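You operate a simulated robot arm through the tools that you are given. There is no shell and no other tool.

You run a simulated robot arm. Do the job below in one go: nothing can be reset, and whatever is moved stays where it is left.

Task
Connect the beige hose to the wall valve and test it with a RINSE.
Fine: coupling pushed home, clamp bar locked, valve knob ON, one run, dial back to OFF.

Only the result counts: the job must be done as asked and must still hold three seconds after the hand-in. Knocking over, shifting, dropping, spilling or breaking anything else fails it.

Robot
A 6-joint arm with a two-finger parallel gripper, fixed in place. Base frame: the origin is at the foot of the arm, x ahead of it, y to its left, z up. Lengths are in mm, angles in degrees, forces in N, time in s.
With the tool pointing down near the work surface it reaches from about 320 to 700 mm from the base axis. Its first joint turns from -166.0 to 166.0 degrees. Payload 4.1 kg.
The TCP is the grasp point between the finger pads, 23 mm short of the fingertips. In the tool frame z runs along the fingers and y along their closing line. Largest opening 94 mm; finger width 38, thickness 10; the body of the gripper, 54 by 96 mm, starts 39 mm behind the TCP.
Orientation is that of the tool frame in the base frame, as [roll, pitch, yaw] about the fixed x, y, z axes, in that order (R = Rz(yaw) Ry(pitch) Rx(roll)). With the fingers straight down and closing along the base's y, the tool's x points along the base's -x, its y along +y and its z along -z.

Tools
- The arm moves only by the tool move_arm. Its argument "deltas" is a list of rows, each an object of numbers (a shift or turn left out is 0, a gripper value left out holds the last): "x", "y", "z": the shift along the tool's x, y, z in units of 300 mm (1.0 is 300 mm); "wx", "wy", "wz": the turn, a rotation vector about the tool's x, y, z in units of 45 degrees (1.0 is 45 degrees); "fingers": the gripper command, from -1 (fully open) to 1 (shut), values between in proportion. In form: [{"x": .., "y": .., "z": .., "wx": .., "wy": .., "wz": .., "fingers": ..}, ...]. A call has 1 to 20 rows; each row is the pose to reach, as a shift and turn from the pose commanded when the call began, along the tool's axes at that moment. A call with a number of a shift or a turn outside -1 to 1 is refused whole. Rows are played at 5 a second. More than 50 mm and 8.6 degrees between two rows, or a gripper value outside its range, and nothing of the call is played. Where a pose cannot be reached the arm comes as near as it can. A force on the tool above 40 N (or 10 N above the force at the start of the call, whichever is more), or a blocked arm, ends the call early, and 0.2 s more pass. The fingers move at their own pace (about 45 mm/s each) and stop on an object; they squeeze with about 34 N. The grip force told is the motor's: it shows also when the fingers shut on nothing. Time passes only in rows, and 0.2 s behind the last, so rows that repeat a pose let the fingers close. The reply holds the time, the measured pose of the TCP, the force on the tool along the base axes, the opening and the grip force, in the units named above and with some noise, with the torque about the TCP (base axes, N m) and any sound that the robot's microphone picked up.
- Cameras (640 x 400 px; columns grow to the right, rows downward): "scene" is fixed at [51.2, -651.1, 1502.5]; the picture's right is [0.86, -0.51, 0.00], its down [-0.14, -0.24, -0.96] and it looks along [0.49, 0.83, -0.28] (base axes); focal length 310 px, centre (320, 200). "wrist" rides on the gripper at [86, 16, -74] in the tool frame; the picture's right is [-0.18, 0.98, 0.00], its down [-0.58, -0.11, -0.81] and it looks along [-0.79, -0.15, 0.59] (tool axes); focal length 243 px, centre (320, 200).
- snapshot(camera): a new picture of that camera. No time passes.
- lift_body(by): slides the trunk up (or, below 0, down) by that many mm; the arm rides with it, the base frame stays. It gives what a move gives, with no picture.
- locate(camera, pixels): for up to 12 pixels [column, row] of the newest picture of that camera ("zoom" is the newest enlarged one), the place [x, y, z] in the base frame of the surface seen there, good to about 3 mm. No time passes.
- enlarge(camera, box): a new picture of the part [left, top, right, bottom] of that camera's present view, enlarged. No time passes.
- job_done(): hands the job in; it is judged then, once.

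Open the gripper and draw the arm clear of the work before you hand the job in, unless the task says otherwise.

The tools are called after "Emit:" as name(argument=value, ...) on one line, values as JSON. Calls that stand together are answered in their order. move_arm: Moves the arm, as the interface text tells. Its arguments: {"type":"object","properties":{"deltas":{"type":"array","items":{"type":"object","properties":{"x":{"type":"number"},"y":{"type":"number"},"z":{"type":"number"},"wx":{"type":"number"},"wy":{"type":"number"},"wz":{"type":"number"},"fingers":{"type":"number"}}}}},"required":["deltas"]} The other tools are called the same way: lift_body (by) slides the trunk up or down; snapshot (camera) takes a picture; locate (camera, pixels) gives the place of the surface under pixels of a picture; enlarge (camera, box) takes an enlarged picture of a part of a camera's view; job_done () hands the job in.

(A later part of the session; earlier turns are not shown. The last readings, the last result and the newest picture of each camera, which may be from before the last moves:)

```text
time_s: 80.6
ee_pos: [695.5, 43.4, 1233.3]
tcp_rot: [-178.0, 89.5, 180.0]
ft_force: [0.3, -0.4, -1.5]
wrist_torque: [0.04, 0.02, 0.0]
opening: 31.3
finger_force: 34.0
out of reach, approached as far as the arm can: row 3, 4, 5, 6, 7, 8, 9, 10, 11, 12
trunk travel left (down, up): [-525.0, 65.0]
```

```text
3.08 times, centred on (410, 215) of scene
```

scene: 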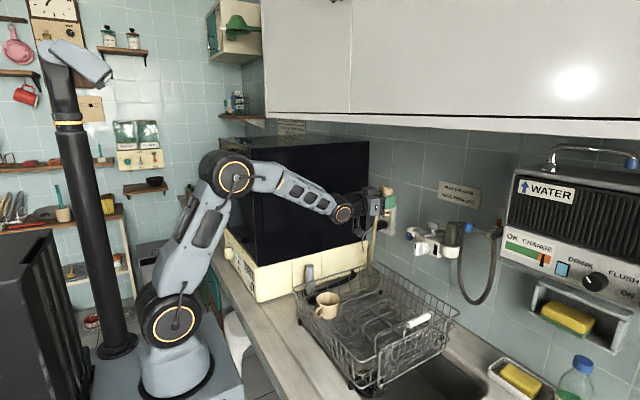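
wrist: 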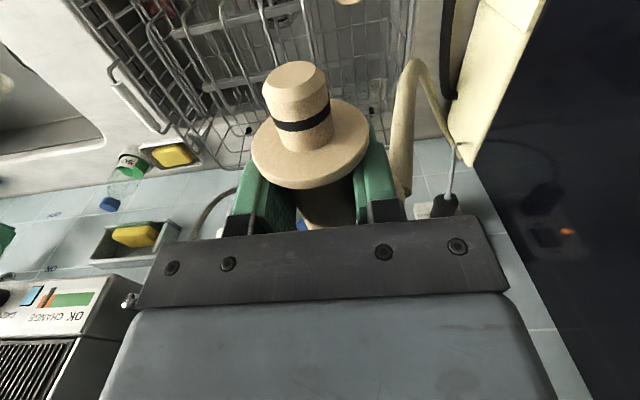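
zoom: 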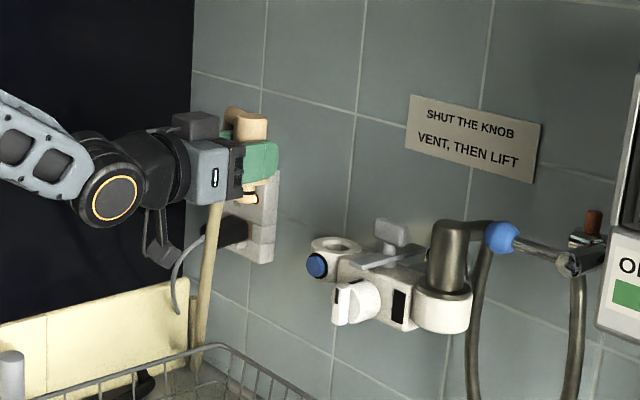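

The arm can't follow here because a wrist joint is at its limit when the tool points exactly along x; it stopped at (695,43). I'll let the tool point ~10° toward −y instead (rotation about vertical, harmless to the round plug) and shift sideways.

Emit:
move_arm(deltas=[{"wx": 0.06, "y": -0.015, "fingers": 1.0}, {"wx": 0.12, "y": -0.03, "z": 0.005, "fingers": 1.0}, {"wx": 0.178, "y": -0.05, "z": 0.01, "fingers": 1.0}, {"wx": 0.178, "y": -0.077, "z": 0.015, "fingers": 1.0}, {"wx": 0.178, "y": -0.077, "z": 0.015, "fingers": 1.0}])

Emit:
enlarge(camera="scene", box=[330, 150, 490, 280])

```text
time_s: 81.8
ee_pos: [698.8, 18.5, 1233.7]
tcp_rot: [42.3, 90.0, 34.3]
ft_force: [-0.3, -0.5, -1.3]
wrist_torque: [0.01, 0.0, -0.03]
opening: 31.4
finger_force: 33.9
trunk travel left (down, up): [-525.0, 65.0]
```

```text
3.08 times, centred on (410, 215) of scene
```

zoom: 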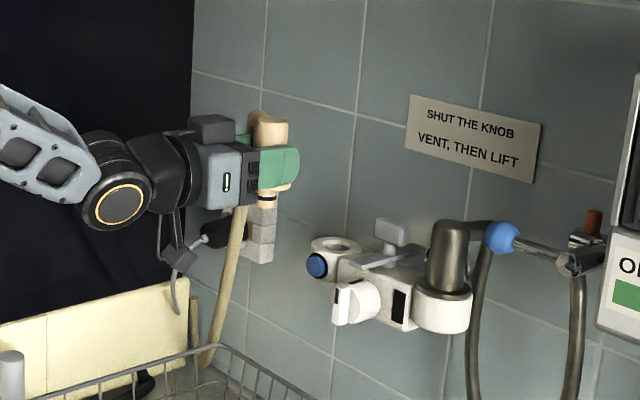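

The tool now points −8° from x at (699,18.5,1234). I advance 94 mm along it to bring the plug above the socket (axis target (795.8,4.8)).

Emit:
move_arm(deltas=[{"z": 0.04, "fingers": 1.0}, {"z": 0.08, "fingers": 1.0}, {"z": 0.12, "fingers": 1.0}, {"z": 0.16, "fingers": 1.0}, {"z": 0.2, "fingers": 1.0}, {"z": 0.24, "fingers": 1.0}, {"z": 0.28, "fingers": 1.0}, {"z": 0.312, "fingers": 1.0}, {"z": 0.312, "fingers": 1.0}])

Emit:
snapshot(camera="scene")

Emit:
enlarge(camera="scene", box=[390, 175, 470, 265])

```text
time_s: 83.8
ee_pos: [792.3, 4.4, 1235.0]
tcp_rot: [-159.6, 89.9, -167.6]
ft_force: [0.1, -0.9, -1.5]
wrist_torque: [0.02, -0.02, -0.06]
opening: 31.5
finger_force: 33.4
trunk travel left (down, up): [-525.0, 65.0]
```

```text
taken
```

scene: 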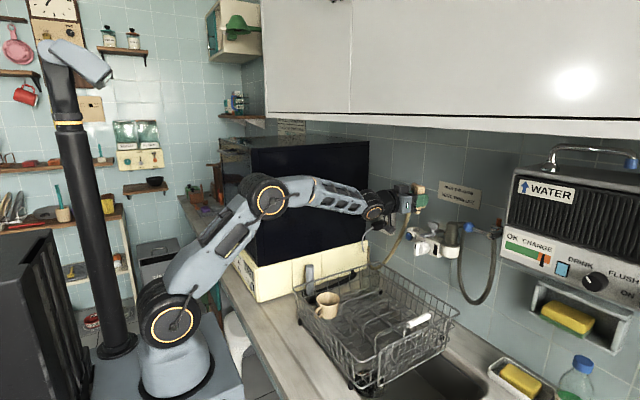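

```text
4.44 times, centred on (430, 220) of scene
```

zoom: 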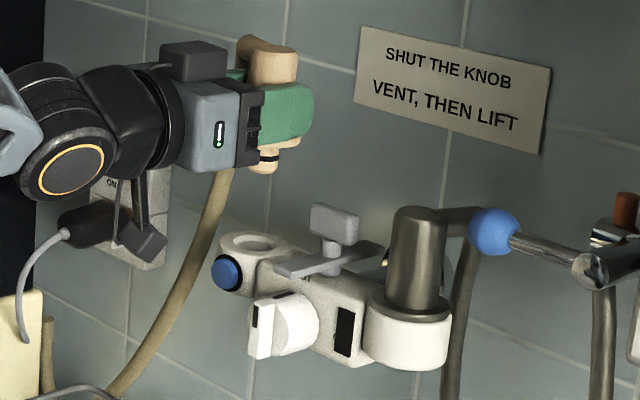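

The plug is above the socket. I zoom in to compare the nose with the socket opening.

Emit:
enlarge(camera="scene", box=[400, 180, 464, 244])

Emit:
locate(camera="zoom", pixels=[[155, 155], [155, 175], [143, 165], [170, 165], [160, 70], [130, 310], [105, 318], [170, 305], [135, 300], [140, 318], [200, 145], [115, 330]])

```text
6.25 times, centred on (432, 212) of scene
```

zoom: 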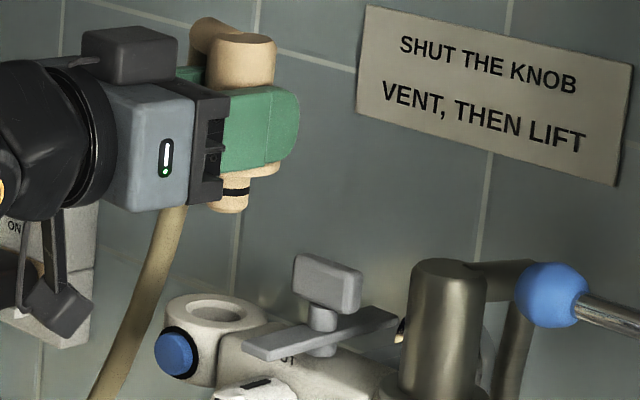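

```text
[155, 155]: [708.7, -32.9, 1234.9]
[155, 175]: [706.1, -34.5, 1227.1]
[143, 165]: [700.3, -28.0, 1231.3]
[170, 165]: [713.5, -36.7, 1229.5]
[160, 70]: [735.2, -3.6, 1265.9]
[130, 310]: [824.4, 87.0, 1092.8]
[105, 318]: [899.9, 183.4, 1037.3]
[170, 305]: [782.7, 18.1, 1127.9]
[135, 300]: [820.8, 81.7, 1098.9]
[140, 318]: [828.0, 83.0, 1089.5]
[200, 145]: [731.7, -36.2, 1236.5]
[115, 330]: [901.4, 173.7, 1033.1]
```

I locate the nose and flange points, and ring-hole edges for alignment.

Emit:
enlarge(camera="scene", box=[408, 184, 440, 240])

Emit:
locate(camera="zoom", pixels=[[300, 132], [300, 140], [270, 130], [318, 130], [290, 145], [335, 105], [300, 20], [230, 215], [330, 215], [280, 208], [280, 230], [215, 220]])

```text
7.14 times, centred on (424, 212) of scene
```

zoom: 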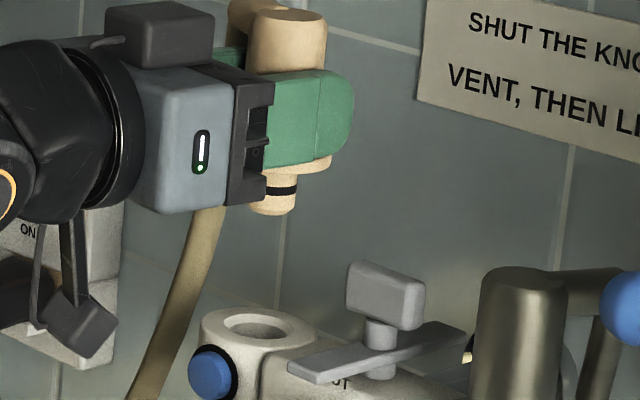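

```text
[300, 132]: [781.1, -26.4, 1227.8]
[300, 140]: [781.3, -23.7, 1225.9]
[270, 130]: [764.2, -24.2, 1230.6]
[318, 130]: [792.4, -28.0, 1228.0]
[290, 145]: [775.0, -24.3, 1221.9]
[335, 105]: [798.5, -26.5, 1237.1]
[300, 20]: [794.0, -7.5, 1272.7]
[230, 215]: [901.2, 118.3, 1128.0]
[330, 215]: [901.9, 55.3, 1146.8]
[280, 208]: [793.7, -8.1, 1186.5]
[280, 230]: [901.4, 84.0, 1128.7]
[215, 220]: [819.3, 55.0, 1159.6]
```

I take finer points: nose body at (274,203) and ring rim/hole points near (255,326).

Emit:
locate(camera="zoom", pixels=[[274, 190], [274, 203], [256, 200], [293, 200], [310, 167], [322, 165], [300, 172], [285, 50], [258, 50], [318, 50], [285, 18], [274, 210]])

Emit:
locate(camera="zoom", pixels=[[208, 325], [218, 327], [310, 330], [295, 328], [255, 309], [260, 346], [230, 312], [285, 312], [227, 340], [292, 340], [255, 318], [235, 322]])

```text
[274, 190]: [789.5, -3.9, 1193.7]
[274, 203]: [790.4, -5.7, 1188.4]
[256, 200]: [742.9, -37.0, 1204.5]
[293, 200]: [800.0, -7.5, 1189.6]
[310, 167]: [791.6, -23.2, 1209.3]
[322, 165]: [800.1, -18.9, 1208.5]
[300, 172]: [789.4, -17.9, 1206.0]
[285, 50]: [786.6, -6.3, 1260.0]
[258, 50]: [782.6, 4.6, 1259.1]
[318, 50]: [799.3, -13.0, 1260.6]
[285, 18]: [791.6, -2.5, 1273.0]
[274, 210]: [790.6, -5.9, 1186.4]
```

```text
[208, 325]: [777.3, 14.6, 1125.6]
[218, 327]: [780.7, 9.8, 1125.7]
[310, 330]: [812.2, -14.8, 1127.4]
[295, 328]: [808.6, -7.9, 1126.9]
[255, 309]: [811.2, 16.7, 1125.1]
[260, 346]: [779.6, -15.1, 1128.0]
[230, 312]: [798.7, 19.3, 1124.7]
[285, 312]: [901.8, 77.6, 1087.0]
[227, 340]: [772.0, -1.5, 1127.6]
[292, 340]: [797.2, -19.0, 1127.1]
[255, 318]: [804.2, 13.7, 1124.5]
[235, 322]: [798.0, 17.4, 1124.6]
```

I zoom maximally on the socket ring and separately on the nose for a precise relative measurement.

Emit:
enlarge(camera="scene", box=[404, 224, 428, 239])

Emit:
locate(camera="zoom", pixels=[[100, 130], [200, 90], [300, 75], [400, 90], [460, 150], [440, 220], [350, 270], [230, 270], [130, 230], [85, 180], [270, 110], [280, 230]])

Emit:
enlarge(camera="scene", box=[408, 200, 432, 215])

Emit:
locate(camera="zoom", pixels=[[230, 260], [250, 300], [200, 290], [290, 290], [250, 340], [320, 200], [380, 180], [420, 150], [220, 330], [280, 330], [400, 60], [300, 220]])

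```text
16.00 times, centred on (416, 232) of scene
```

zoom: 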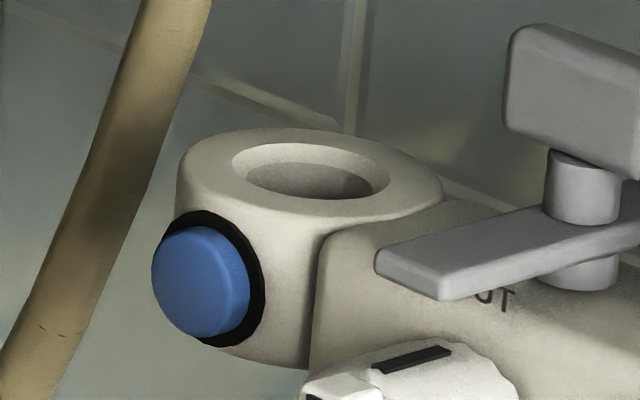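

```text
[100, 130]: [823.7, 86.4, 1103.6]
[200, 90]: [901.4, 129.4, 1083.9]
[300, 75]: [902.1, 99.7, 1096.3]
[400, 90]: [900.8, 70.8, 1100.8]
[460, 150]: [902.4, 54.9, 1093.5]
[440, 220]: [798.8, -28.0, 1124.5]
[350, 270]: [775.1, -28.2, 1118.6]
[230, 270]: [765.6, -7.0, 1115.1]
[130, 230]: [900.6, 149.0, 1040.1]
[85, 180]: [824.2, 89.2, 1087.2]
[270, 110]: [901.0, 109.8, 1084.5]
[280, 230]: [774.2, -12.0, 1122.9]
```

```text
16.00 times, centred on (420, 208) of scene
```

zoom: 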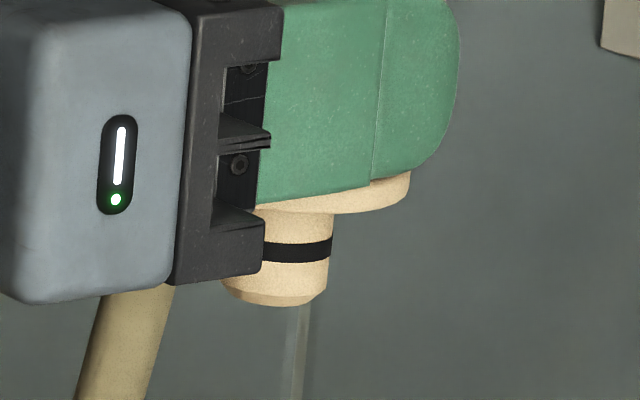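

```text
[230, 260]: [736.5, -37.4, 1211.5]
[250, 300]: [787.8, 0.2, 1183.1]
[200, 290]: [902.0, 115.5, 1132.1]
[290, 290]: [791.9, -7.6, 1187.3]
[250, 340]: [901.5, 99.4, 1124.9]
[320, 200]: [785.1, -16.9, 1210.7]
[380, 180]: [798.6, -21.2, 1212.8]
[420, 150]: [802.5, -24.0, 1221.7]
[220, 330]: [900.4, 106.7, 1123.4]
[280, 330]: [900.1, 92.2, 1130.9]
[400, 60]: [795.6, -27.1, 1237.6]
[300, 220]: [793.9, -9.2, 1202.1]
```

I locate symmetric points on the ring's flat top face and on the nose's visible parts for the depth direction.

Emit:
enlarge(camera="scene", box=[404, 224, 428, 239])

Emit:
locate(camera="zoom", pixels=[[205, 160], [417, 188], [300, 136], [318, 213], [240, 143], [365, 148], [240, 200], [385, 208], [236, 165], [386, 182], [300, 147], [318, 197]])

```text
16.00 times, centred on (416, 232) of scene
```

zoom: 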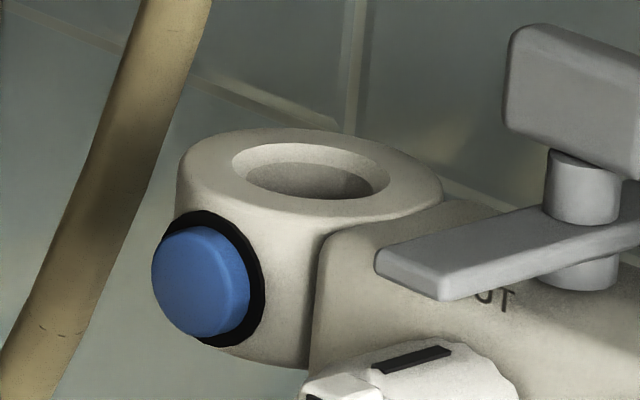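

```text
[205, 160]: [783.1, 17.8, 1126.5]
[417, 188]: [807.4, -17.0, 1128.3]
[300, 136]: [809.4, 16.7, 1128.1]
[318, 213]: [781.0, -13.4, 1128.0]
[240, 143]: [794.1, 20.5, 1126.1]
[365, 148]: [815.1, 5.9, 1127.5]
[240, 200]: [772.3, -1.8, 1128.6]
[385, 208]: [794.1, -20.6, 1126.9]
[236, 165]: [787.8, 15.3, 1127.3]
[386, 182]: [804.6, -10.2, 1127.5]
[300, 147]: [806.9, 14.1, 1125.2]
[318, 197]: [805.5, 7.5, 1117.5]
```

Ring centre measures ≈(795,1.5) here and ≈(795.8,4.8) earlier; the nose is ~1 mm right of it in the image. I shift (−1.9,−1.0) mm and descend 48 mm so the nose is just above the rim, then recheck.

Emit:
move_arm(deltas=[{"x": 0.025, "y": -0.0042, "z": -0.0058, "fingers": 1.0}, {"x": 0.05, "y": -0.0042, "z": -0.0058, "fingers": 1.0}, {"x": 0.075, "y": -0.0042, "z": -0.0058, "fingers": 1.0}, {"x": 0.1, "y": -0.0042, "z": -0.0058, "fingers": 1.0}, {"x": 0.125, "y": -0.0042, "z": -0.0058, "fingers": 1.0}, {"x": 0.15, "y": -0.0042, "z": -0.0058, "fingers": 1.0}, {"x": 0.16, "y": -0.0042, "z": -0.0058, "fingers": 1.0}, {"x": 0.16, "y": -0.0042, "z": -0.0058, "fingers": 1.0}])

Emit:
enlarge(camera="scene", box=[400, 210, 432, 240])

```text
time_s: 85.6
ee_pos: [791.0, 3.6, 1185.5]
tcp_rot: [39.5, 90.0, 31.5]
ft_force: [0.1, 0.5, -0.6]
wrist_torque: [-0.03, 0.0, -0.03]
opening: 31.1
finger_force: 34.2
trunk travel left (down, up): [-525.0, 65.0]
```

```text
13.33 times, centred on (416, 225) of scene
```

zoom: 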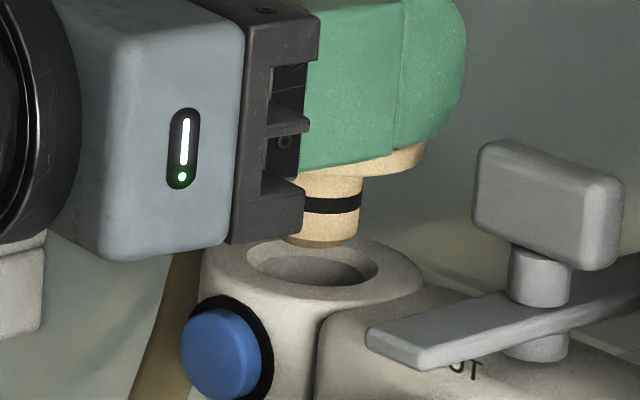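

The nose is centred over the hole within ~1 mm. I shift 0.8 mm left and push down slowly in 3–4 mm steps, watching the force.

Emit:
move_arm(deltas=[{"x": 0.01, "y": 0.001, "z": -0.0025, "fingers": 1.0}, {"x": 0.02, "y": 0.001, "z": -0.0025, "fingers": 1.0}, {"x": 0.03, "y": 0.001, "z": -0.0025, "fingers": 1.0}, {"x": 0.04, "y": 0.001, "z": -0.0025, "fingers": 1.0}, {"x": 0.05, "y": 0.001, "z": -0.0025, "fingers": 1.0}, {"x": 0.05, "y": 0.001, "z": -0.0025, "fingers": 1.0}])

Emit:
enlarge(camera="scene", box=[400, 210, 432, 240])

```text
time_s: 87.0
ee_pos: [787.7, 4.1, 1172.3]
tcp_rot: [8.8, 89.9, 0.8]
ft_force: [5.4, -0.7, 7.3]
wrist_torque: [0.01, -0.27, -0.04]
opening: 31.1
finger_force: 33.8
trunk travel left (down, up): [-525.0, 65.0]
```

```text
13.33 times, centred on (416, 225) of scene
```

zoom: 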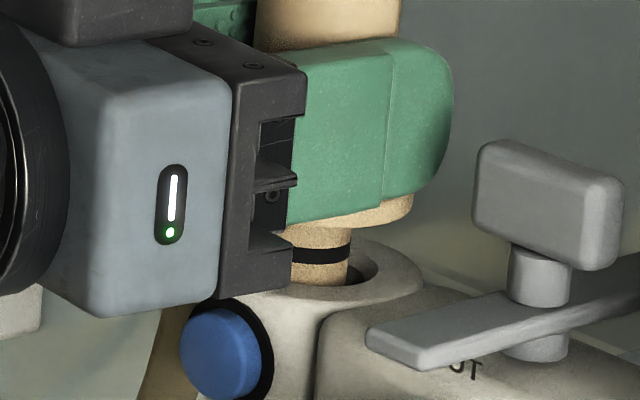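

The nose touches the chamfer on the robot side (force +5.4 N in x, TCP x drifted to 787.7). I back up 3 mm and shift +3 mm in x, then check.

Emit:
move_arm(deltas=[{"x": -0.01, "z": 0.003, "fingers": 1.0}, {"x": -0.01, "z": 0.009, "fingers": 1.0}, {"x": -0.01, "z": 0.009, "fingers": 1.0}, {"x": -0.01, "z": 0.009, "fingers": 1.0}])

Emit:
enlarge(camera="scene", box=[400, 210, 432, 240])

```text
time_s: 88.0
ee_pos: [791.6, 3.9, 1172.1]
tcp_rot: [-159.8, 90.0, -167.8]
ft_force: [-0.1, 0.0, -1.3]
wrist_torque: [-0.03, 0.03, -0.03]
opening: 31.1
finger_force: 34.1
trunk travel left (down, up): [-525.0, 65.0]
```

```text
13.33 times, centred on (416, 225) of scene
```

zoom: 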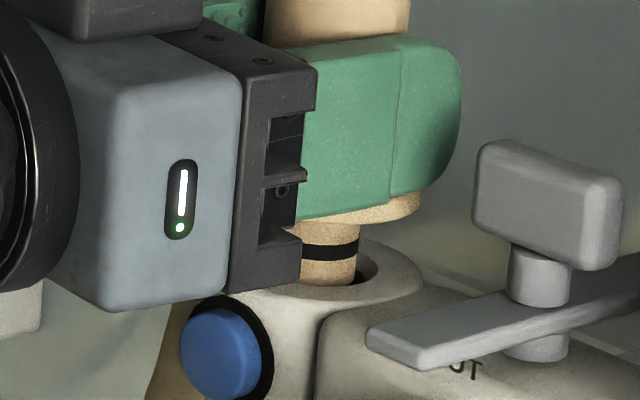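

Forces are back to zero with the nose slightly in the hole at (791.6,3.9,1172). I push down another 6 mm slowly.

Emit:
move_arm(deltas=[{"x": 0.005, "fingers": 1.0}, {"x": 0.01, "fingers": 1.0}, {"x": 0.015, "fingers": 1.0}, {"x": 0.02, "fingers": 1.0}, {"x": 0.02, "fingers": 1.0}])

Emit:
enlarge(camera="scene", box=[400, 210, 432, 240])

```text
time_s: 89.2
ee_pos: [790.8, 3.3, 1168.5]
tcp_rot: [2.3, 89.9, -5.7]
ft_force: [-0.5, -0.2, -0.7]
wrist_torque: [-0.02, 0.01, 0.01]
opening: 31.0
finger_force: 34.2
trunk travel left (down, up): [-525.0, 65.0]
```

```text
13.33 times, centred on (416, 225) of scene
```

zoom: 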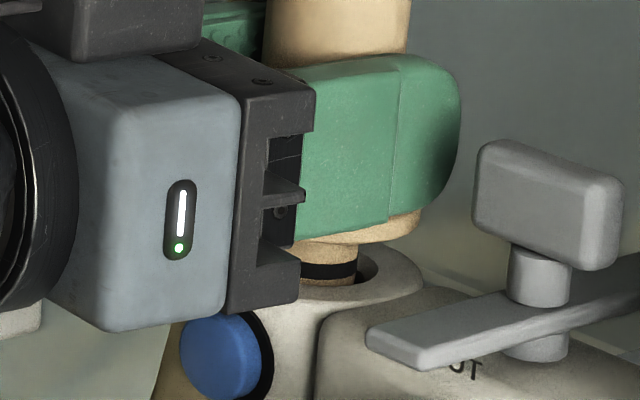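

No reaction so far at z 1168.5; the nose enters the bore. I keep going down ~10 mm more in 2 mm rows.

Emit:
move_arm(deltas=[{"x": 0.006, "fingers": 1.0}, {"x": 0.012, "fingers": 1.0}, {"x": 0.018, "fingers": 1.0}, {"x": 0.024, "fingers": 1.0}, {"x": 0.03, "fingers": 1.0}, {"x": 0.035, "fingers": 1.0}, {"x": 0.035, "fingers": 1.0}])

Emit:
enlarge(camera="scene", box=[400, 210, 432, 240])

```text
time_s: 90.8
ee_pos: [792.7, 3.1, 1157.1]
tcp_rot: [82.4, 89.9, 74.4]
ft_force: [0.7, -0.4, -0.6]
wrist_torque: [0.01, 0.02, 0.03]
opening: 31.1
finger_force: 34.1
trunk travel left (down, up): [-525.0, 65.0]
```

```text
13.33 times, centred on (416, 225) of scene
```

zoom: 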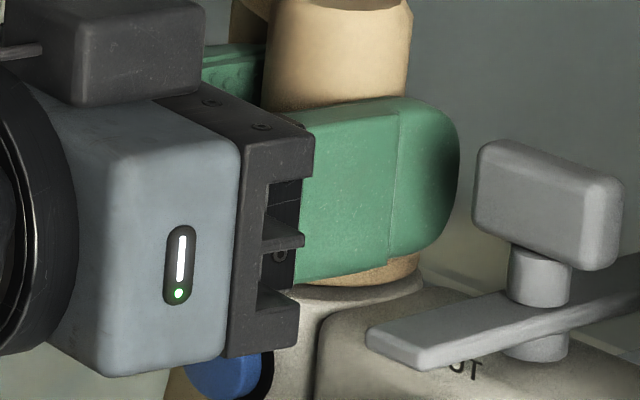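

At z 1157 the flange is just above the rim with no resistance. I continue down in 1 mm rows until a firm seating force appears.

Emit:
move_arm(deltas=[{"x": 0.004, "fingers": 1.0}, {"x": 0.008, "fingers": 1.0}, {"x": 0.012, "fingers": 1.0}, {"x": 0.015, "fingers": 1.0}, {"x": 0.017, "fingers": 1.0}, {"x": 0.017, "fingers": 1.0}])

Emit:
enlarge(camera="scene", box=[400, 210, 432, 240])

```text
time_s: 92.2
ee_pos: [790.5, 4.5, 1155.1]
tcp_rot: [5.4, 89.8, -2.5]
ft_force: [3.4, -0.3, 8.2]
wrist_torque: [-0.03, -0.35, 0.03]
opening: 31.2
finger_force: 34.0
trunk travel left (down, up): [-525.0, 65.0]
```

```text
13.33 times, centred on (416, 225) of scene
```

zoom: 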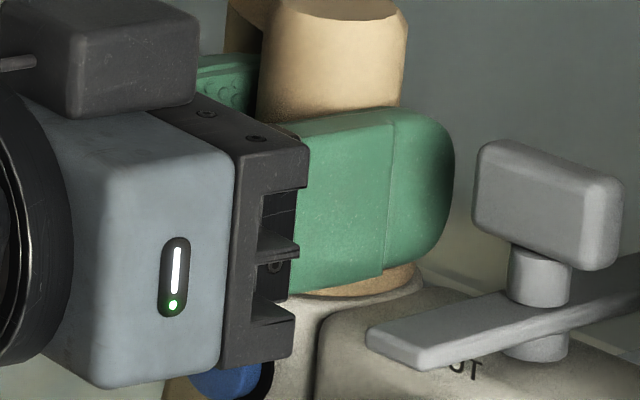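

Resistance begins (8 N at z 1155). I push further a few mm in small steps.

Emit:
move_arm(deltas=[{"x": 0.003, "z": 0.002, "fingers": 1.0}, {"x": 0.006, "z": 0.003, "fingers": 1.0}, {"x": 0.009, "z": 0.003, "fingers": 1.0}, {"x": 0.012, "z": 0.003, "fingers": 1.0}, {"x": 0.012, "z": 0.003, "fingers": 1.0}])

Emit:
enlarge(camera="scene", box=[400, 210, 432, 240])

```text
time_s: 93.4
ee_pos: [791.5, 4.2, 1154.6]
tcp_rot: [6.1, 89.5, -1.9]
ft_force: [3.9, 1.3, 24.9]
wrist_torque: [-0.1, -0.67, 0.07]
opening: 31.2
finger_force: 33.9
trunk travel left (down, up): [-525.0, 65.0]
```

```text
13.33 times, centred on (416, 225) of scene
```

zoom: 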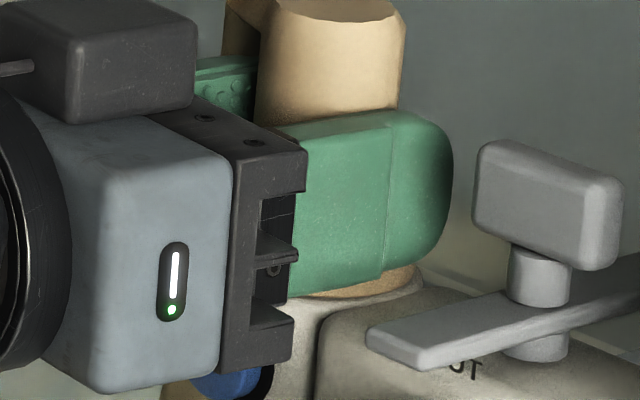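

Force is 25 N at z 1154.6; I press a bit more to make sure it is home.

Emit:
move_arm(deltas=[{"x": 0.003, "z": 0.001, "fingers": 1.0}, {"x": 0.006, "z": 0.001, "fingers": 1.0}, {"x": 0.009, "z": 0.001, "fingers": 1.0}, {"x": 0.012, "z": 0.001, "fingers": 1.0}])

Emit:
enlarge(camera="scene", box=[400, 210, 432, 240])

```text
time_s: 94.4
ee_pos: [789.0, 4.6, 1154.6]
tcp_rot: [7.0, 89.1, -1.0]
ft_force: [0.1, 2.9, 33.2]
wrist_torque: [-0.09, 0.39, 0.07]
opening: 31.2
finger_force: 34.0
trunk travel left (down, up): [-525.0, 65.0]
```

```text
13.33 times, centred on (416, 225) of scene
```

zoom: 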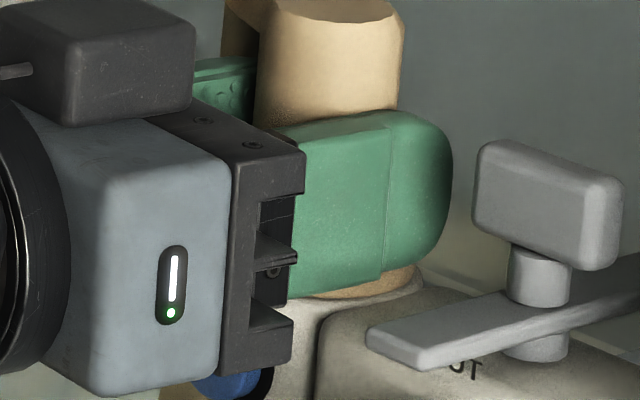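

It is at a hard stop (33 N, z steady at 1154.6). I relieve the pressing force, open the fingers slightly to 50 mm, and back straight out to inspect.

Emit:
move_arm(deltas=[{"x": -0.006, "fingers": 1.0}, {"x": -0.012, "fingers": 1.0}, {"x": -0.012, "fingers": 0.2}, {"x": -0.012, "fingers": -0.06}, {"x": -0.012, "fingers": -0.06}, {"x": -0.012, "fingers": -0.06}])

Emit:
enlarge(camera="scene", box=[400, 200, 440, 240])

```text
time_s: 95.8
ee_pos: [791.1, 6.6, 1152.6]
tcp_rot: [-2.4, 89.6, -10.1]
ft_force: [-1.6, 6.7, 22.6]
wrist_torque: [-0.42, -0.01, 0.0]
opening: 47.1
finger_force: 0.0
trunk travel left (down, up): [-525.0, 65.0]
```

```text
10.00 times, centred on (420, 220) of scene
```

zoom: 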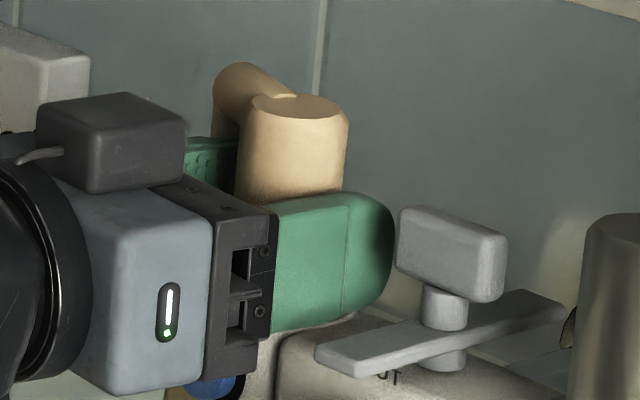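

The fingers still press down (22.6 N). I raise the command by another 6 mm to unload, keeping the opening, and recheck.

Emit:
move_arm(deltas=[{"x": -0.008, "fingers": -0.06}, {"x": -0.016, "fingers": -0.06}, {"x": -0.022, "fingers": -0.06}, {"x": -0.022, "fingers": -0.06}])

Emit:
enlarge(camera="scene", box=[400, 200, 440, 240])

```text
time_s: 96.8
ee_pos: [792.0, 3.0, 1152.9]
tcp_rot: [-179.5, 89.7, 172.5]
ft_force: [-0.3, -0.1, 1.1]
wrist_torque: [0.03, 0.0, -0.01]
opening: 49.9
finger_force: 0.1
trunk travel left (down, up): [-525.0, 65.0]
```

```text
10.00 times, centred on (420, 220) of scene
```

zoom: 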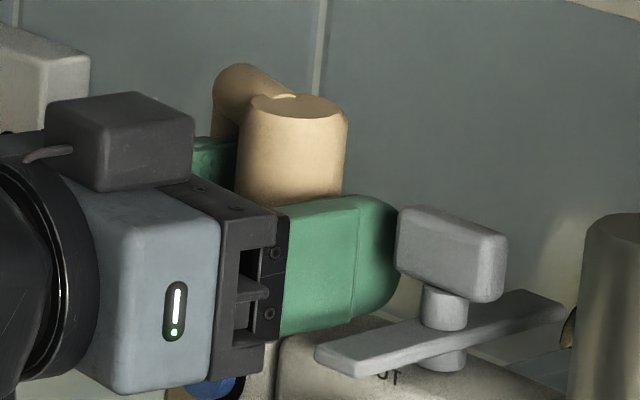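

Unloaded now. I back the gripper straight out along its axis by 110 mm.

Emit:
move_arm(deltas=[{"z": -0.03, "fingers": -0.06}, {"z": -0.08, "fingers": -0.06}, {"z": -0.14, "fingers": -0.06}, {"z": -0.2, "fingers": -0.06}, {"z": -0.26, "fingers": -0.06}, {"z": -0.32, "fingers": -0.06}, {"z": -0.37, "fingers": -0.06}, {"z": -0.37, "fingers": -0.06}])

Emit:
snapshot(camera="scene")

Emit:
enlarge(camera="scene", box=[400, 200, 464, 250])

```text
time_s: 98.6
ee_pos: [681.4, 19.0, 1155.0]
tcp_rot: [-134.6, 90.0, -142.5]
ft_force: [0.2, 0.4, -0.5]
wrist_torque: [-0.02, 0.01, -0.03]
opening: 49.9
finger_force: 0.1
trunk travel left (down, up): [-525.0, 65.0]
```

```text
taken
```

scene: 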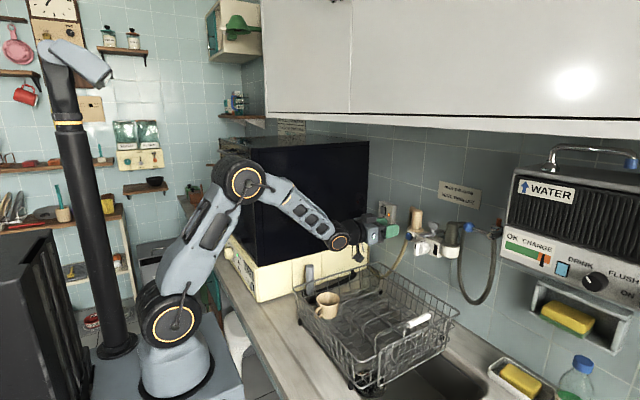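

```text
8.00 times, centred on (432, 225) of scene
```

zoom: 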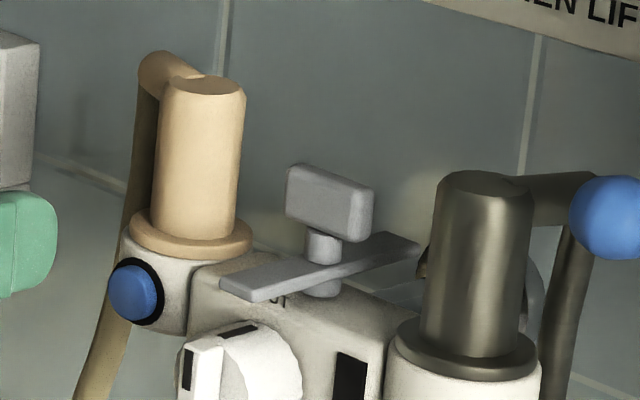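

The plug stands in the left socket. I zoom in on the flange/ring contact to see whether it's fully home.

Emit:
enlarge(camera="scene", box=[406, 216, 438, 242])

Emit:
locate(camera="zoom", pixels=[[240, 200], [160, 230], [240, 260], [330, 235], [200, 252], [280, 255], [150, 215], [345, 215], [250, 240], [250, 250], [250, 275], [460, 290]])

Emit:
enlarge(camera="scene", box=[434, 220, 466, 246])

Emit:
locate(camera="zoom", pixels=[[260, 290], [380, 280], [320, 320], [320, 345], [160, 250], [450, 310], [320, 300], [250, 340], [320, 360], [400, 330]])

```text
15.38 times, centred on (422, 229) of scene
```

zoom: 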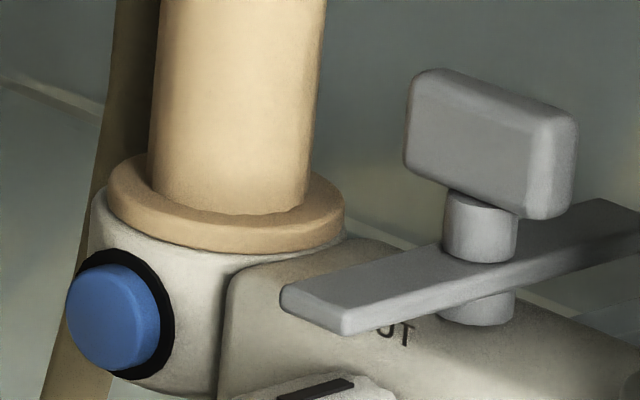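

```text
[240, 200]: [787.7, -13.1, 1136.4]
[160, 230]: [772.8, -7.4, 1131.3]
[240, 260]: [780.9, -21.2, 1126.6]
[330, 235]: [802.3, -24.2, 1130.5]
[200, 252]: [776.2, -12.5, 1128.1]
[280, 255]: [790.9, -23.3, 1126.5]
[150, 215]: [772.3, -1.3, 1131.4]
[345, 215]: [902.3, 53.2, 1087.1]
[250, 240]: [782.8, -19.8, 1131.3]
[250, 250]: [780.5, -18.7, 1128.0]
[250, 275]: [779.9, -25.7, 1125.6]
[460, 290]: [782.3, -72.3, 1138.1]
```

```text
15.38 times, centred on (450, 233) of scene
```

zoom: 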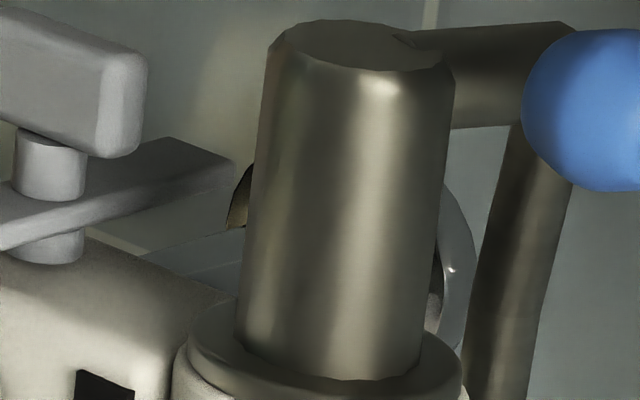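

```text
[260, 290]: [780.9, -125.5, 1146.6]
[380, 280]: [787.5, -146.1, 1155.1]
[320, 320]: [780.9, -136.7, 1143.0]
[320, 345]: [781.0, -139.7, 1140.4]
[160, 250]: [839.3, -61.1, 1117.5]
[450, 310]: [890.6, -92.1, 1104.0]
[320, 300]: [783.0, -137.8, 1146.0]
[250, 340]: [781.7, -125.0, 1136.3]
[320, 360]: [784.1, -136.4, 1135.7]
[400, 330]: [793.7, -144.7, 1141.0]
```

The flange sits flush on the ring like the grey one, so the coupling is home. Next is the clamp bar. I first back off a bit more and test which way the wrist can roll about the tool axis (I need room for turning the knob later).

Emit:
move_arm(deltas=[{"x": -0.03, "z": -0.06, "fingers": -0.06}, {"x": -0.06, "z": -0.12, "fingers": 0.5}, {"x": -0.08, "z": -0.16, "fingers": 1.0}, {"x": -0.08, "z": -0.16, "wz": 0.15, "fingers": 1.0}, {"x": -0.08, "z": -0.16, "wz": 0.3, "fingers": 1.0}, {"x": -0.08, "z": -0.16, "wz": 0.45, "fingers": 1.0}, {"x": -0.08, "z": -0.16, "wz": 0.6, "fingers": 1.0}, {"x": -0.08, "z": -0.16, "wz": 0.75, "fingers": 1.0}])

Emit:
snapshot(camera="scene")

```text
time_s: 100.4
ee_pos: [650.9, 80.8, 1249.5]
tcp_rot: [94.1, 57.5, 83.3]
ft_force: [0.0, -0.2, 0.6]
wrist_torque: [-0.02, -0.01, -0.02]
opening: 0.0
finger_force: 34.1
out of reach, approached as far as the arm can: row 5, 6, 7, 8
trunk travel left (down, up): [-525.0, 65.0]
```

```text
taken
```

scene: 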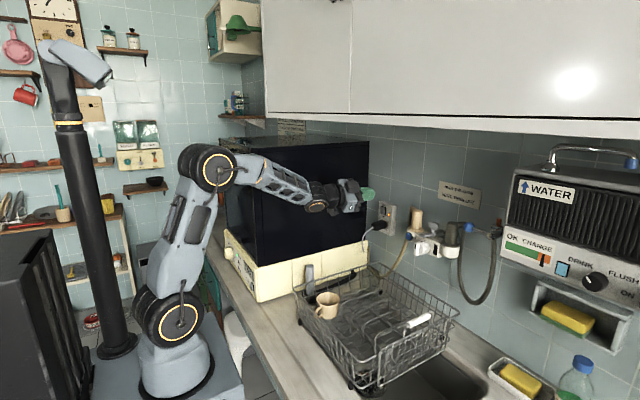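

The wrist is at its limit in the +roll direction (the arm drifted up to (651,81,1250), clear of everything). So I roll the other way, by about 212° in total, to put the camera on top and the roll joint mid-range.

Emit:
move_arm(deltas=[{"x": 0.007, "y": -0.052, "z": 0.002, "wz": -0.157, "fingers": 1.0}, {"x": 0.013, "y": -0.103, "z": 0.004, "wz": -0.314, "fingers": 1.0}, {"x": 0.02, "y": -0.155, "z": 0.006, "wz": -0.471, "fingers": 1.0}, {"x": 0.027, "y": -0.206, "z": 0.009, "wz": -0.628, "fingers": 1.0}, {"x": 0.033, "y": -0.258, "z": 0.011, "wz": -0.785, "fingers": 1.0}, {"x": 0.04, "y": -0.309, "z": 0.013, "wz": -0.942, "fingers": 1.0}])

Emit:
move_arm(deltas=[{"wz": -0.157, "fingers": 1.0}, {"wz": -0.314, "fingers": 1.0}, {"wz": -0.471, "fingers": 1.0}, {"wz": -0.628, "fingers": 1.0}, {"wz": -0.785, "fingers": 1.0}, {"wz": -0.942, "fingers": 1.0}])

Emit:
move_arm(deltas=[{"wz": -0.157, "fingers": 1.0}, {"wz": -0.314, "fingers": 1.0}, {"wz": -0.471, "fingers": 1.0}, {"wz": -0.628, "fingers": 1.0}, {"wz": -0.785, "fingers": 1.0}, {"wz": -0.942, "fingers": 1.0}])

```text
time_s: 101.8
ee_pos: [641.4, 11.0, 1189.9]
tcp_rot: [-101.8, 79.6, -111.9]
ft_force: [0.5, -0.6, 0.0]
wrist_torque: [-0.04, 0.03, 0.03]
opening: 0.1
finger_force: 34.2
trunk travel left (down, up): [-525.0, 65.0]
```

```text
time_s: 103.2
ee_pos: [641.9, 10.1, 1189.0]
tcp_rot: [-92.9, 37.4, -101.9]
ft_force: [0.5, -0.3, -0.6]
wrist_torque: [-0.01, -0.02, 0.01]
opening: 0.0
finger_force: 34.1
trunk travel left (down, up): [-525.0, 65.0]
```

```text
time_s: 104.6
ee_pos: [643.2, 9.0, 1191.3]
tcp_rot: [-92.2, -5.0, -100.1]
ft_force: [-0.9, -0.5, 0.9]
wrist_torque: [0.0, -0.01, 0.0]
opening: 0.0
finger_force: 34.0
trunk travel left (down, up): [-525.0, 65.0]
```

Position holds steady while rolling. Two more roll steps of ~42.5° bring the camera on top.

Emit:
move_arm(deltas=[{"wz": -0.157, "fingers": 1.0}, {"wz": -0.314, "fingers": 1.0}, {"wz": -0.471, "fingers": 1.0}, {"wz": -0.628, "fingers": 1.0}, {"wz": -0.785, "fingers": 1.0}, {"wz": -0.942, "fingers": 1.0}])

Emit:
move_arm(deltas=[{"wz": -0.157, "fingers": 1.0}, {"wz": -0.314, "fingers": 1.0}, {"wz": -0.471, "fingers": 1.0}, {"wz": -0.628, "fingers": 1.0}, {"wz": -0.785, "fingers": 1.0}, {"wz": -0.942, "fingers": 1.0}, {"wz": -0.942, "fingers": 1.0}])

Emit:
snapshot(camera="wrist")

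Emit:
snapshot(camera="scene")

```text
time_s: 106.0
ee_pos: [642.3, 9.3, 1191.1]
tcp_rot: [-93.3, -47.4, -97.8]
ft_force: [-0.8, -0.7, -0.3]
wrist_torque: [0.02, 0.01, -0.01]
opening: 0.3
finger_force: 33.8
trunk travel left (down, up): [-525.0, 65.0]
```

```text
time_s: 107.6
ee_pos: [642.3, 9.1, 1190.1]
tcp_rot: [-174.4, -87.7, -15.8]
ft_force: [0.1, 0.1, -0.6]
wrist_torque: [-0.02, -0.01, 0.02]
opening: 0.1
finger_force: 33.3
trunk travel left (down, up): [-525.0, 65.0]
```

```text
taken
```

wrist: 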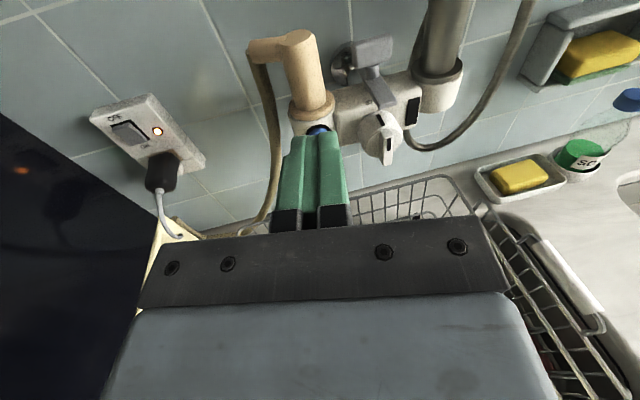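

```text
taken
```

scene: 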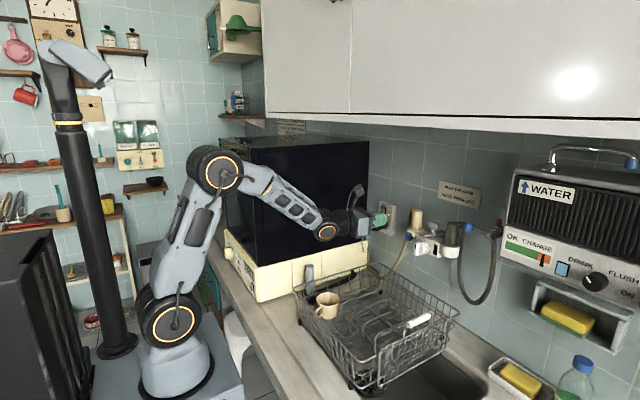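

Excellent view now: the valve is at (370,100) in the wrist camera. I zoom in on it to read labels and check the plug seating.

Emit:
enlarge(camera="wrist", box=[270, 20, 470, 150])

Emit:
enlarge(camera="wrist", box=[330, 60, 430, 150])

```text
3.08 times, centred on (370, 85) of wrist
```

zoom: 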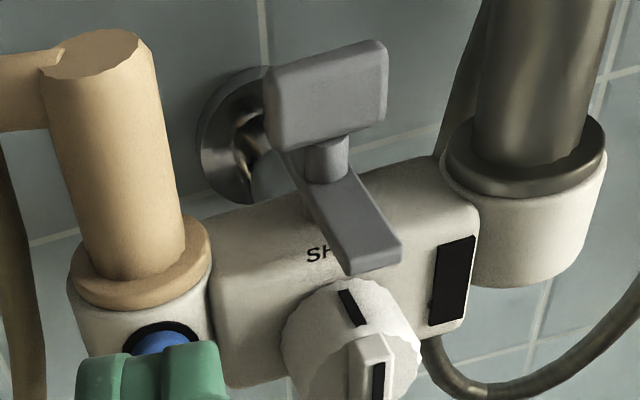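

```text
4.44 times, centred on (380, 105) of wrist
```

zoom: 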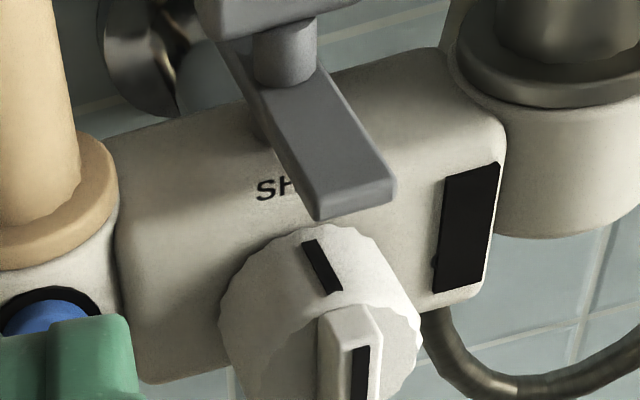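

"SHUT" is at the top where the knob mark points; the ON mark would be at the right. Now I measure bar end, handle, and knob tops for the clamp push.

Emit:
locate(camera="zoom", pixels=[[318, 190], [385, 170], [330, 205], [390, 190], [285, 120], [335, 90], [285, 60], [300, 235], [325, 285], [345, 315], [365, 380], [470, 230]])

Emit:
enlarge(camera="wrist", box=[320, 20, 440, 110])

Emit:
locate(camera="zoom", pixels=[[170, 90], [380, 60], [170, 190], [385, 170], [200, 105], [350, 85], [280, 280], [250, 240], [320, 230], [360, 380], [430, 360], [290, 330]])

```text
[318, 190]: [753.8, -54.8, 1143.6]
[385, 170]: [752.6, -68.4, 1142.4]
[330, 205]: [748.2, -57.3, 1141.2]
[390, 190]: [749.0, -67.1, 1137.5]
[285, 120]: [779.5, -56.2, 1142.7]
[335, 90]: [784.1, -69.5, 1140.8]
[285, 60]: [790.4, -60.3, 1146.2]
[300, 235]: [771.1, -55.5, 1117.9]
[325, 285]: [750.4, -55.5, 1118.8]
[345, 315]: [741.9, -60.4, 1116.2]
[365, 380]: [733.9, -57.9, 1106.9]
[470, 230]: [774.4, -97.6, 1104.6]
```

```text
4.44 times, centred on (380, 65) of wrist
```

zoom: 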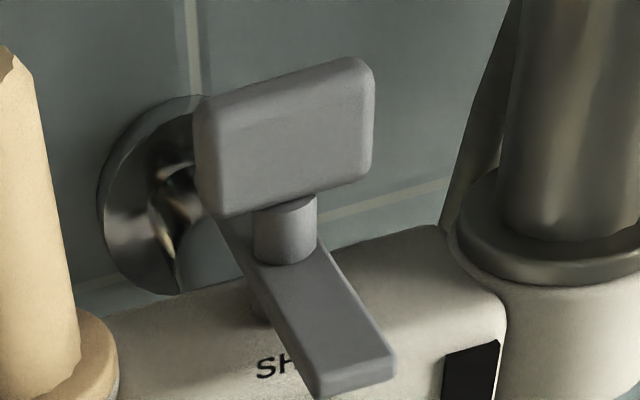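

```text
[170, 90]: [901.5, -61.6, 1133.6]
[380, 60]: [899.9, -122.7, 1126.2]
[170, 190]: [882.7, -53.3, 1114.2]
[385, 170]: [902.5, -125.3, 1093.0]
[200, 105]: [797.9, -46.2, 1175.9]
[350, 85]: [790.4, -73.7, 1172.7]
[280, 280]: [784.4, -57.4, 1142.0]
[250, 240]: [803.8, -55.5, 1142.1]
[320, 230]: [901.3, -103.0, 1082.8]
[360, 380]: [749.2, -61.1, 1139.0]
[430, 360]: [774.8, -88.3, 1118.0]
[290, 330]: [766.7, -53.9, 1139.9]
```

Bar: front end x≈748, y −54…−69, top z 1141; pivot ≈(793,−62); knob top z≈1120. I'll push the front end to the left (clockwise from above) with closed fingers. First move to (690,−80,1165), levelling the tool.

Emit:
move_arm(deltas=[{"x": -0.018, "y": 0.066, "z": 0.053, "wy": 0.013, "fingers": 1.0}, {"x": -0.037, "y": 0.132, "z": 0.106, "wy": 0.025, "fingers": 1.0}, {"x": -0.055, "y": 0.198, "z": 0.159, "wy": 0.038, "fingers": 1.0}, {"x": -0.074, "y": 0.264, "z": 0.212, "wy": 0.051, "fingers": 1.0}, {"x": -0.074, "y": 0.264, "z": 0.212, "wy": 0.051, "fingers": 1.0}])

Emit:
snapshot(camera="wrist")

```text
time_s: 108.8
ee_pos: [696.1, -49.2, 1171.7]
tcp_rot: [-128.3, -89.5, -63.5]
ft_force: [0.1, -0.6, -0.5]
wrist_torque: [-0.01, 0.01, 0.03]
opening: 0.0
finger_force: 33.9
out of reach, approached as far as the arm can: row 3, 4, 5
trunk travel left (down, up): [-525.0, 65.0]
```

```text
taken
```

wrist: 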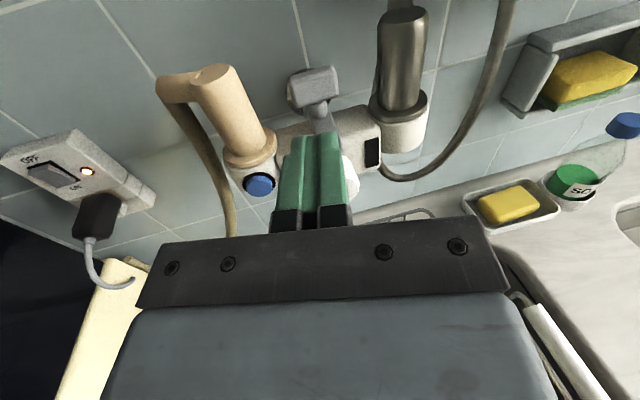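

A forearm-roll limit requires the tool to point further right of the arm plane, so I rotate the tool to about −20° and move to a pre-push position (689,−63,1150).

Emit:
move_arm(deltas=[{"wx": -0.1}, {"x": -0.03, "y": 0.02, "z": -0.013, "wx": -0.182}, {"x": -0.06, "y": 0.04, "z": -0.013, "wx": -0.182}, {"x": -0.073, "y": 0.05, "z": -0.013, "wx": -0.182}, {"x": -0.073, "y": 0.05, "z": -0.013, "wx": -0.182}])

Emit:
snapshot(camera="wrist")

Emit:
enlarge(camera="scene", box=[370, 190, 470, 260])

```text
time_s: 110.0
ee_pos: [690.1, -61.3, 1150.1]
tcp_rot: [-82.4, -89.7, -116.0]
ft_force: [0.4, -1.0, -0.3]
wrist_torque: [0.0, 0.03, 0.04]
opening: 0.0
finger_force: 34.2
trunk travel left (down, up): [-525.0, 65.0]
```

```text
taken
```

wrist: 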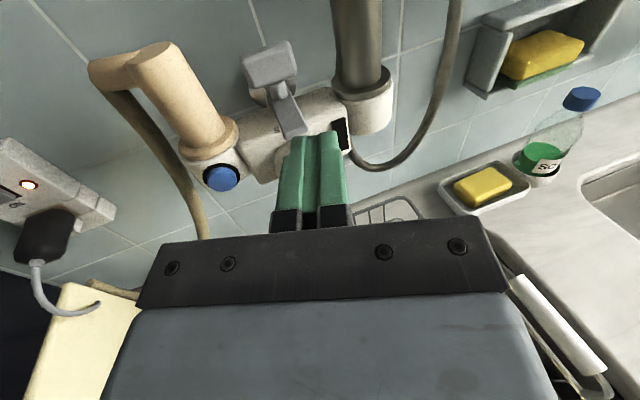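

```text
5.71 times, centred on (420, 225) of scene
```

zoom: 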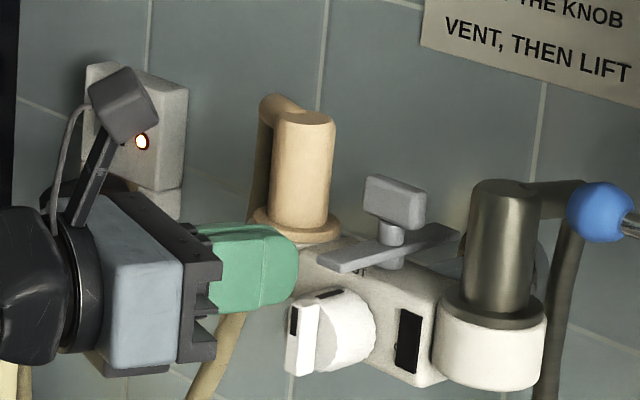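

Ready at (690,−61,1150), tool at −18°. I advance to the right side of the bar's front end, TCP (736,−80,1149).

Emit:
move_arm(deltas=[{"x": 0.0, "y": 0.011, "z": 0.0}, {"x": -0.003, "y": 0.011, "z": 0.05}, {"x": -0.003, "y": 0.011, "z": 0.1}, {"x": -0.003, "y": 0.011, "z": 0.14}, {"x": -0.003, "y": 0.011, "z": 0.165}, {"x": -0.003, "y": 0.011, "z": 0.165}])

Emit:
snapshot(camera="wrist")

Emit:
enlarge(camera="scene", box=[390, 200, 470, 260])

Emit:
enlarge(camera="wrist", box=[170, 40, 410, 210])

```text
time_s: 111.4
ee_pos: [736.7, -81.1, 1149.5]
tcp_rot: [-84.4, -89.7, -114.0]
ft_force: [-1.3, -1.1, -0.4]
wrist_torque: [0.0, -0.04, 0.02]
opening: 0.0
finger_force: 34.0
trunk travel left (down, up): [-525.0, 65.0]
```

```text
taken
```

wrist: 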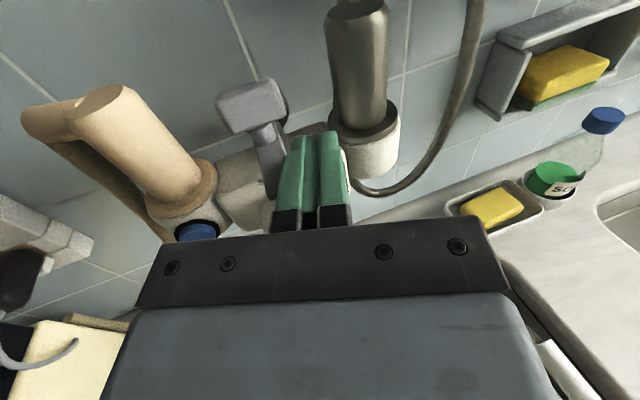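

```text
6.67 times, centred on (430, 230) of scene
```

zoom: 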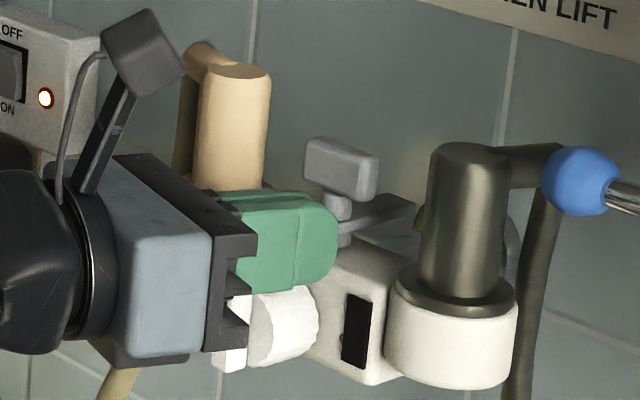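

```text
2.35 times, centred on (290, 125) of wrist
```

zoom: 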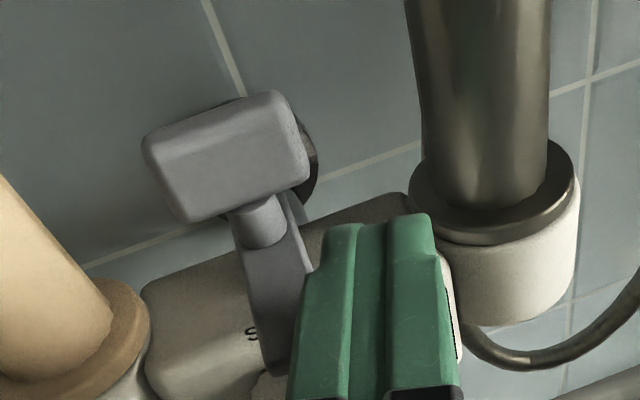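

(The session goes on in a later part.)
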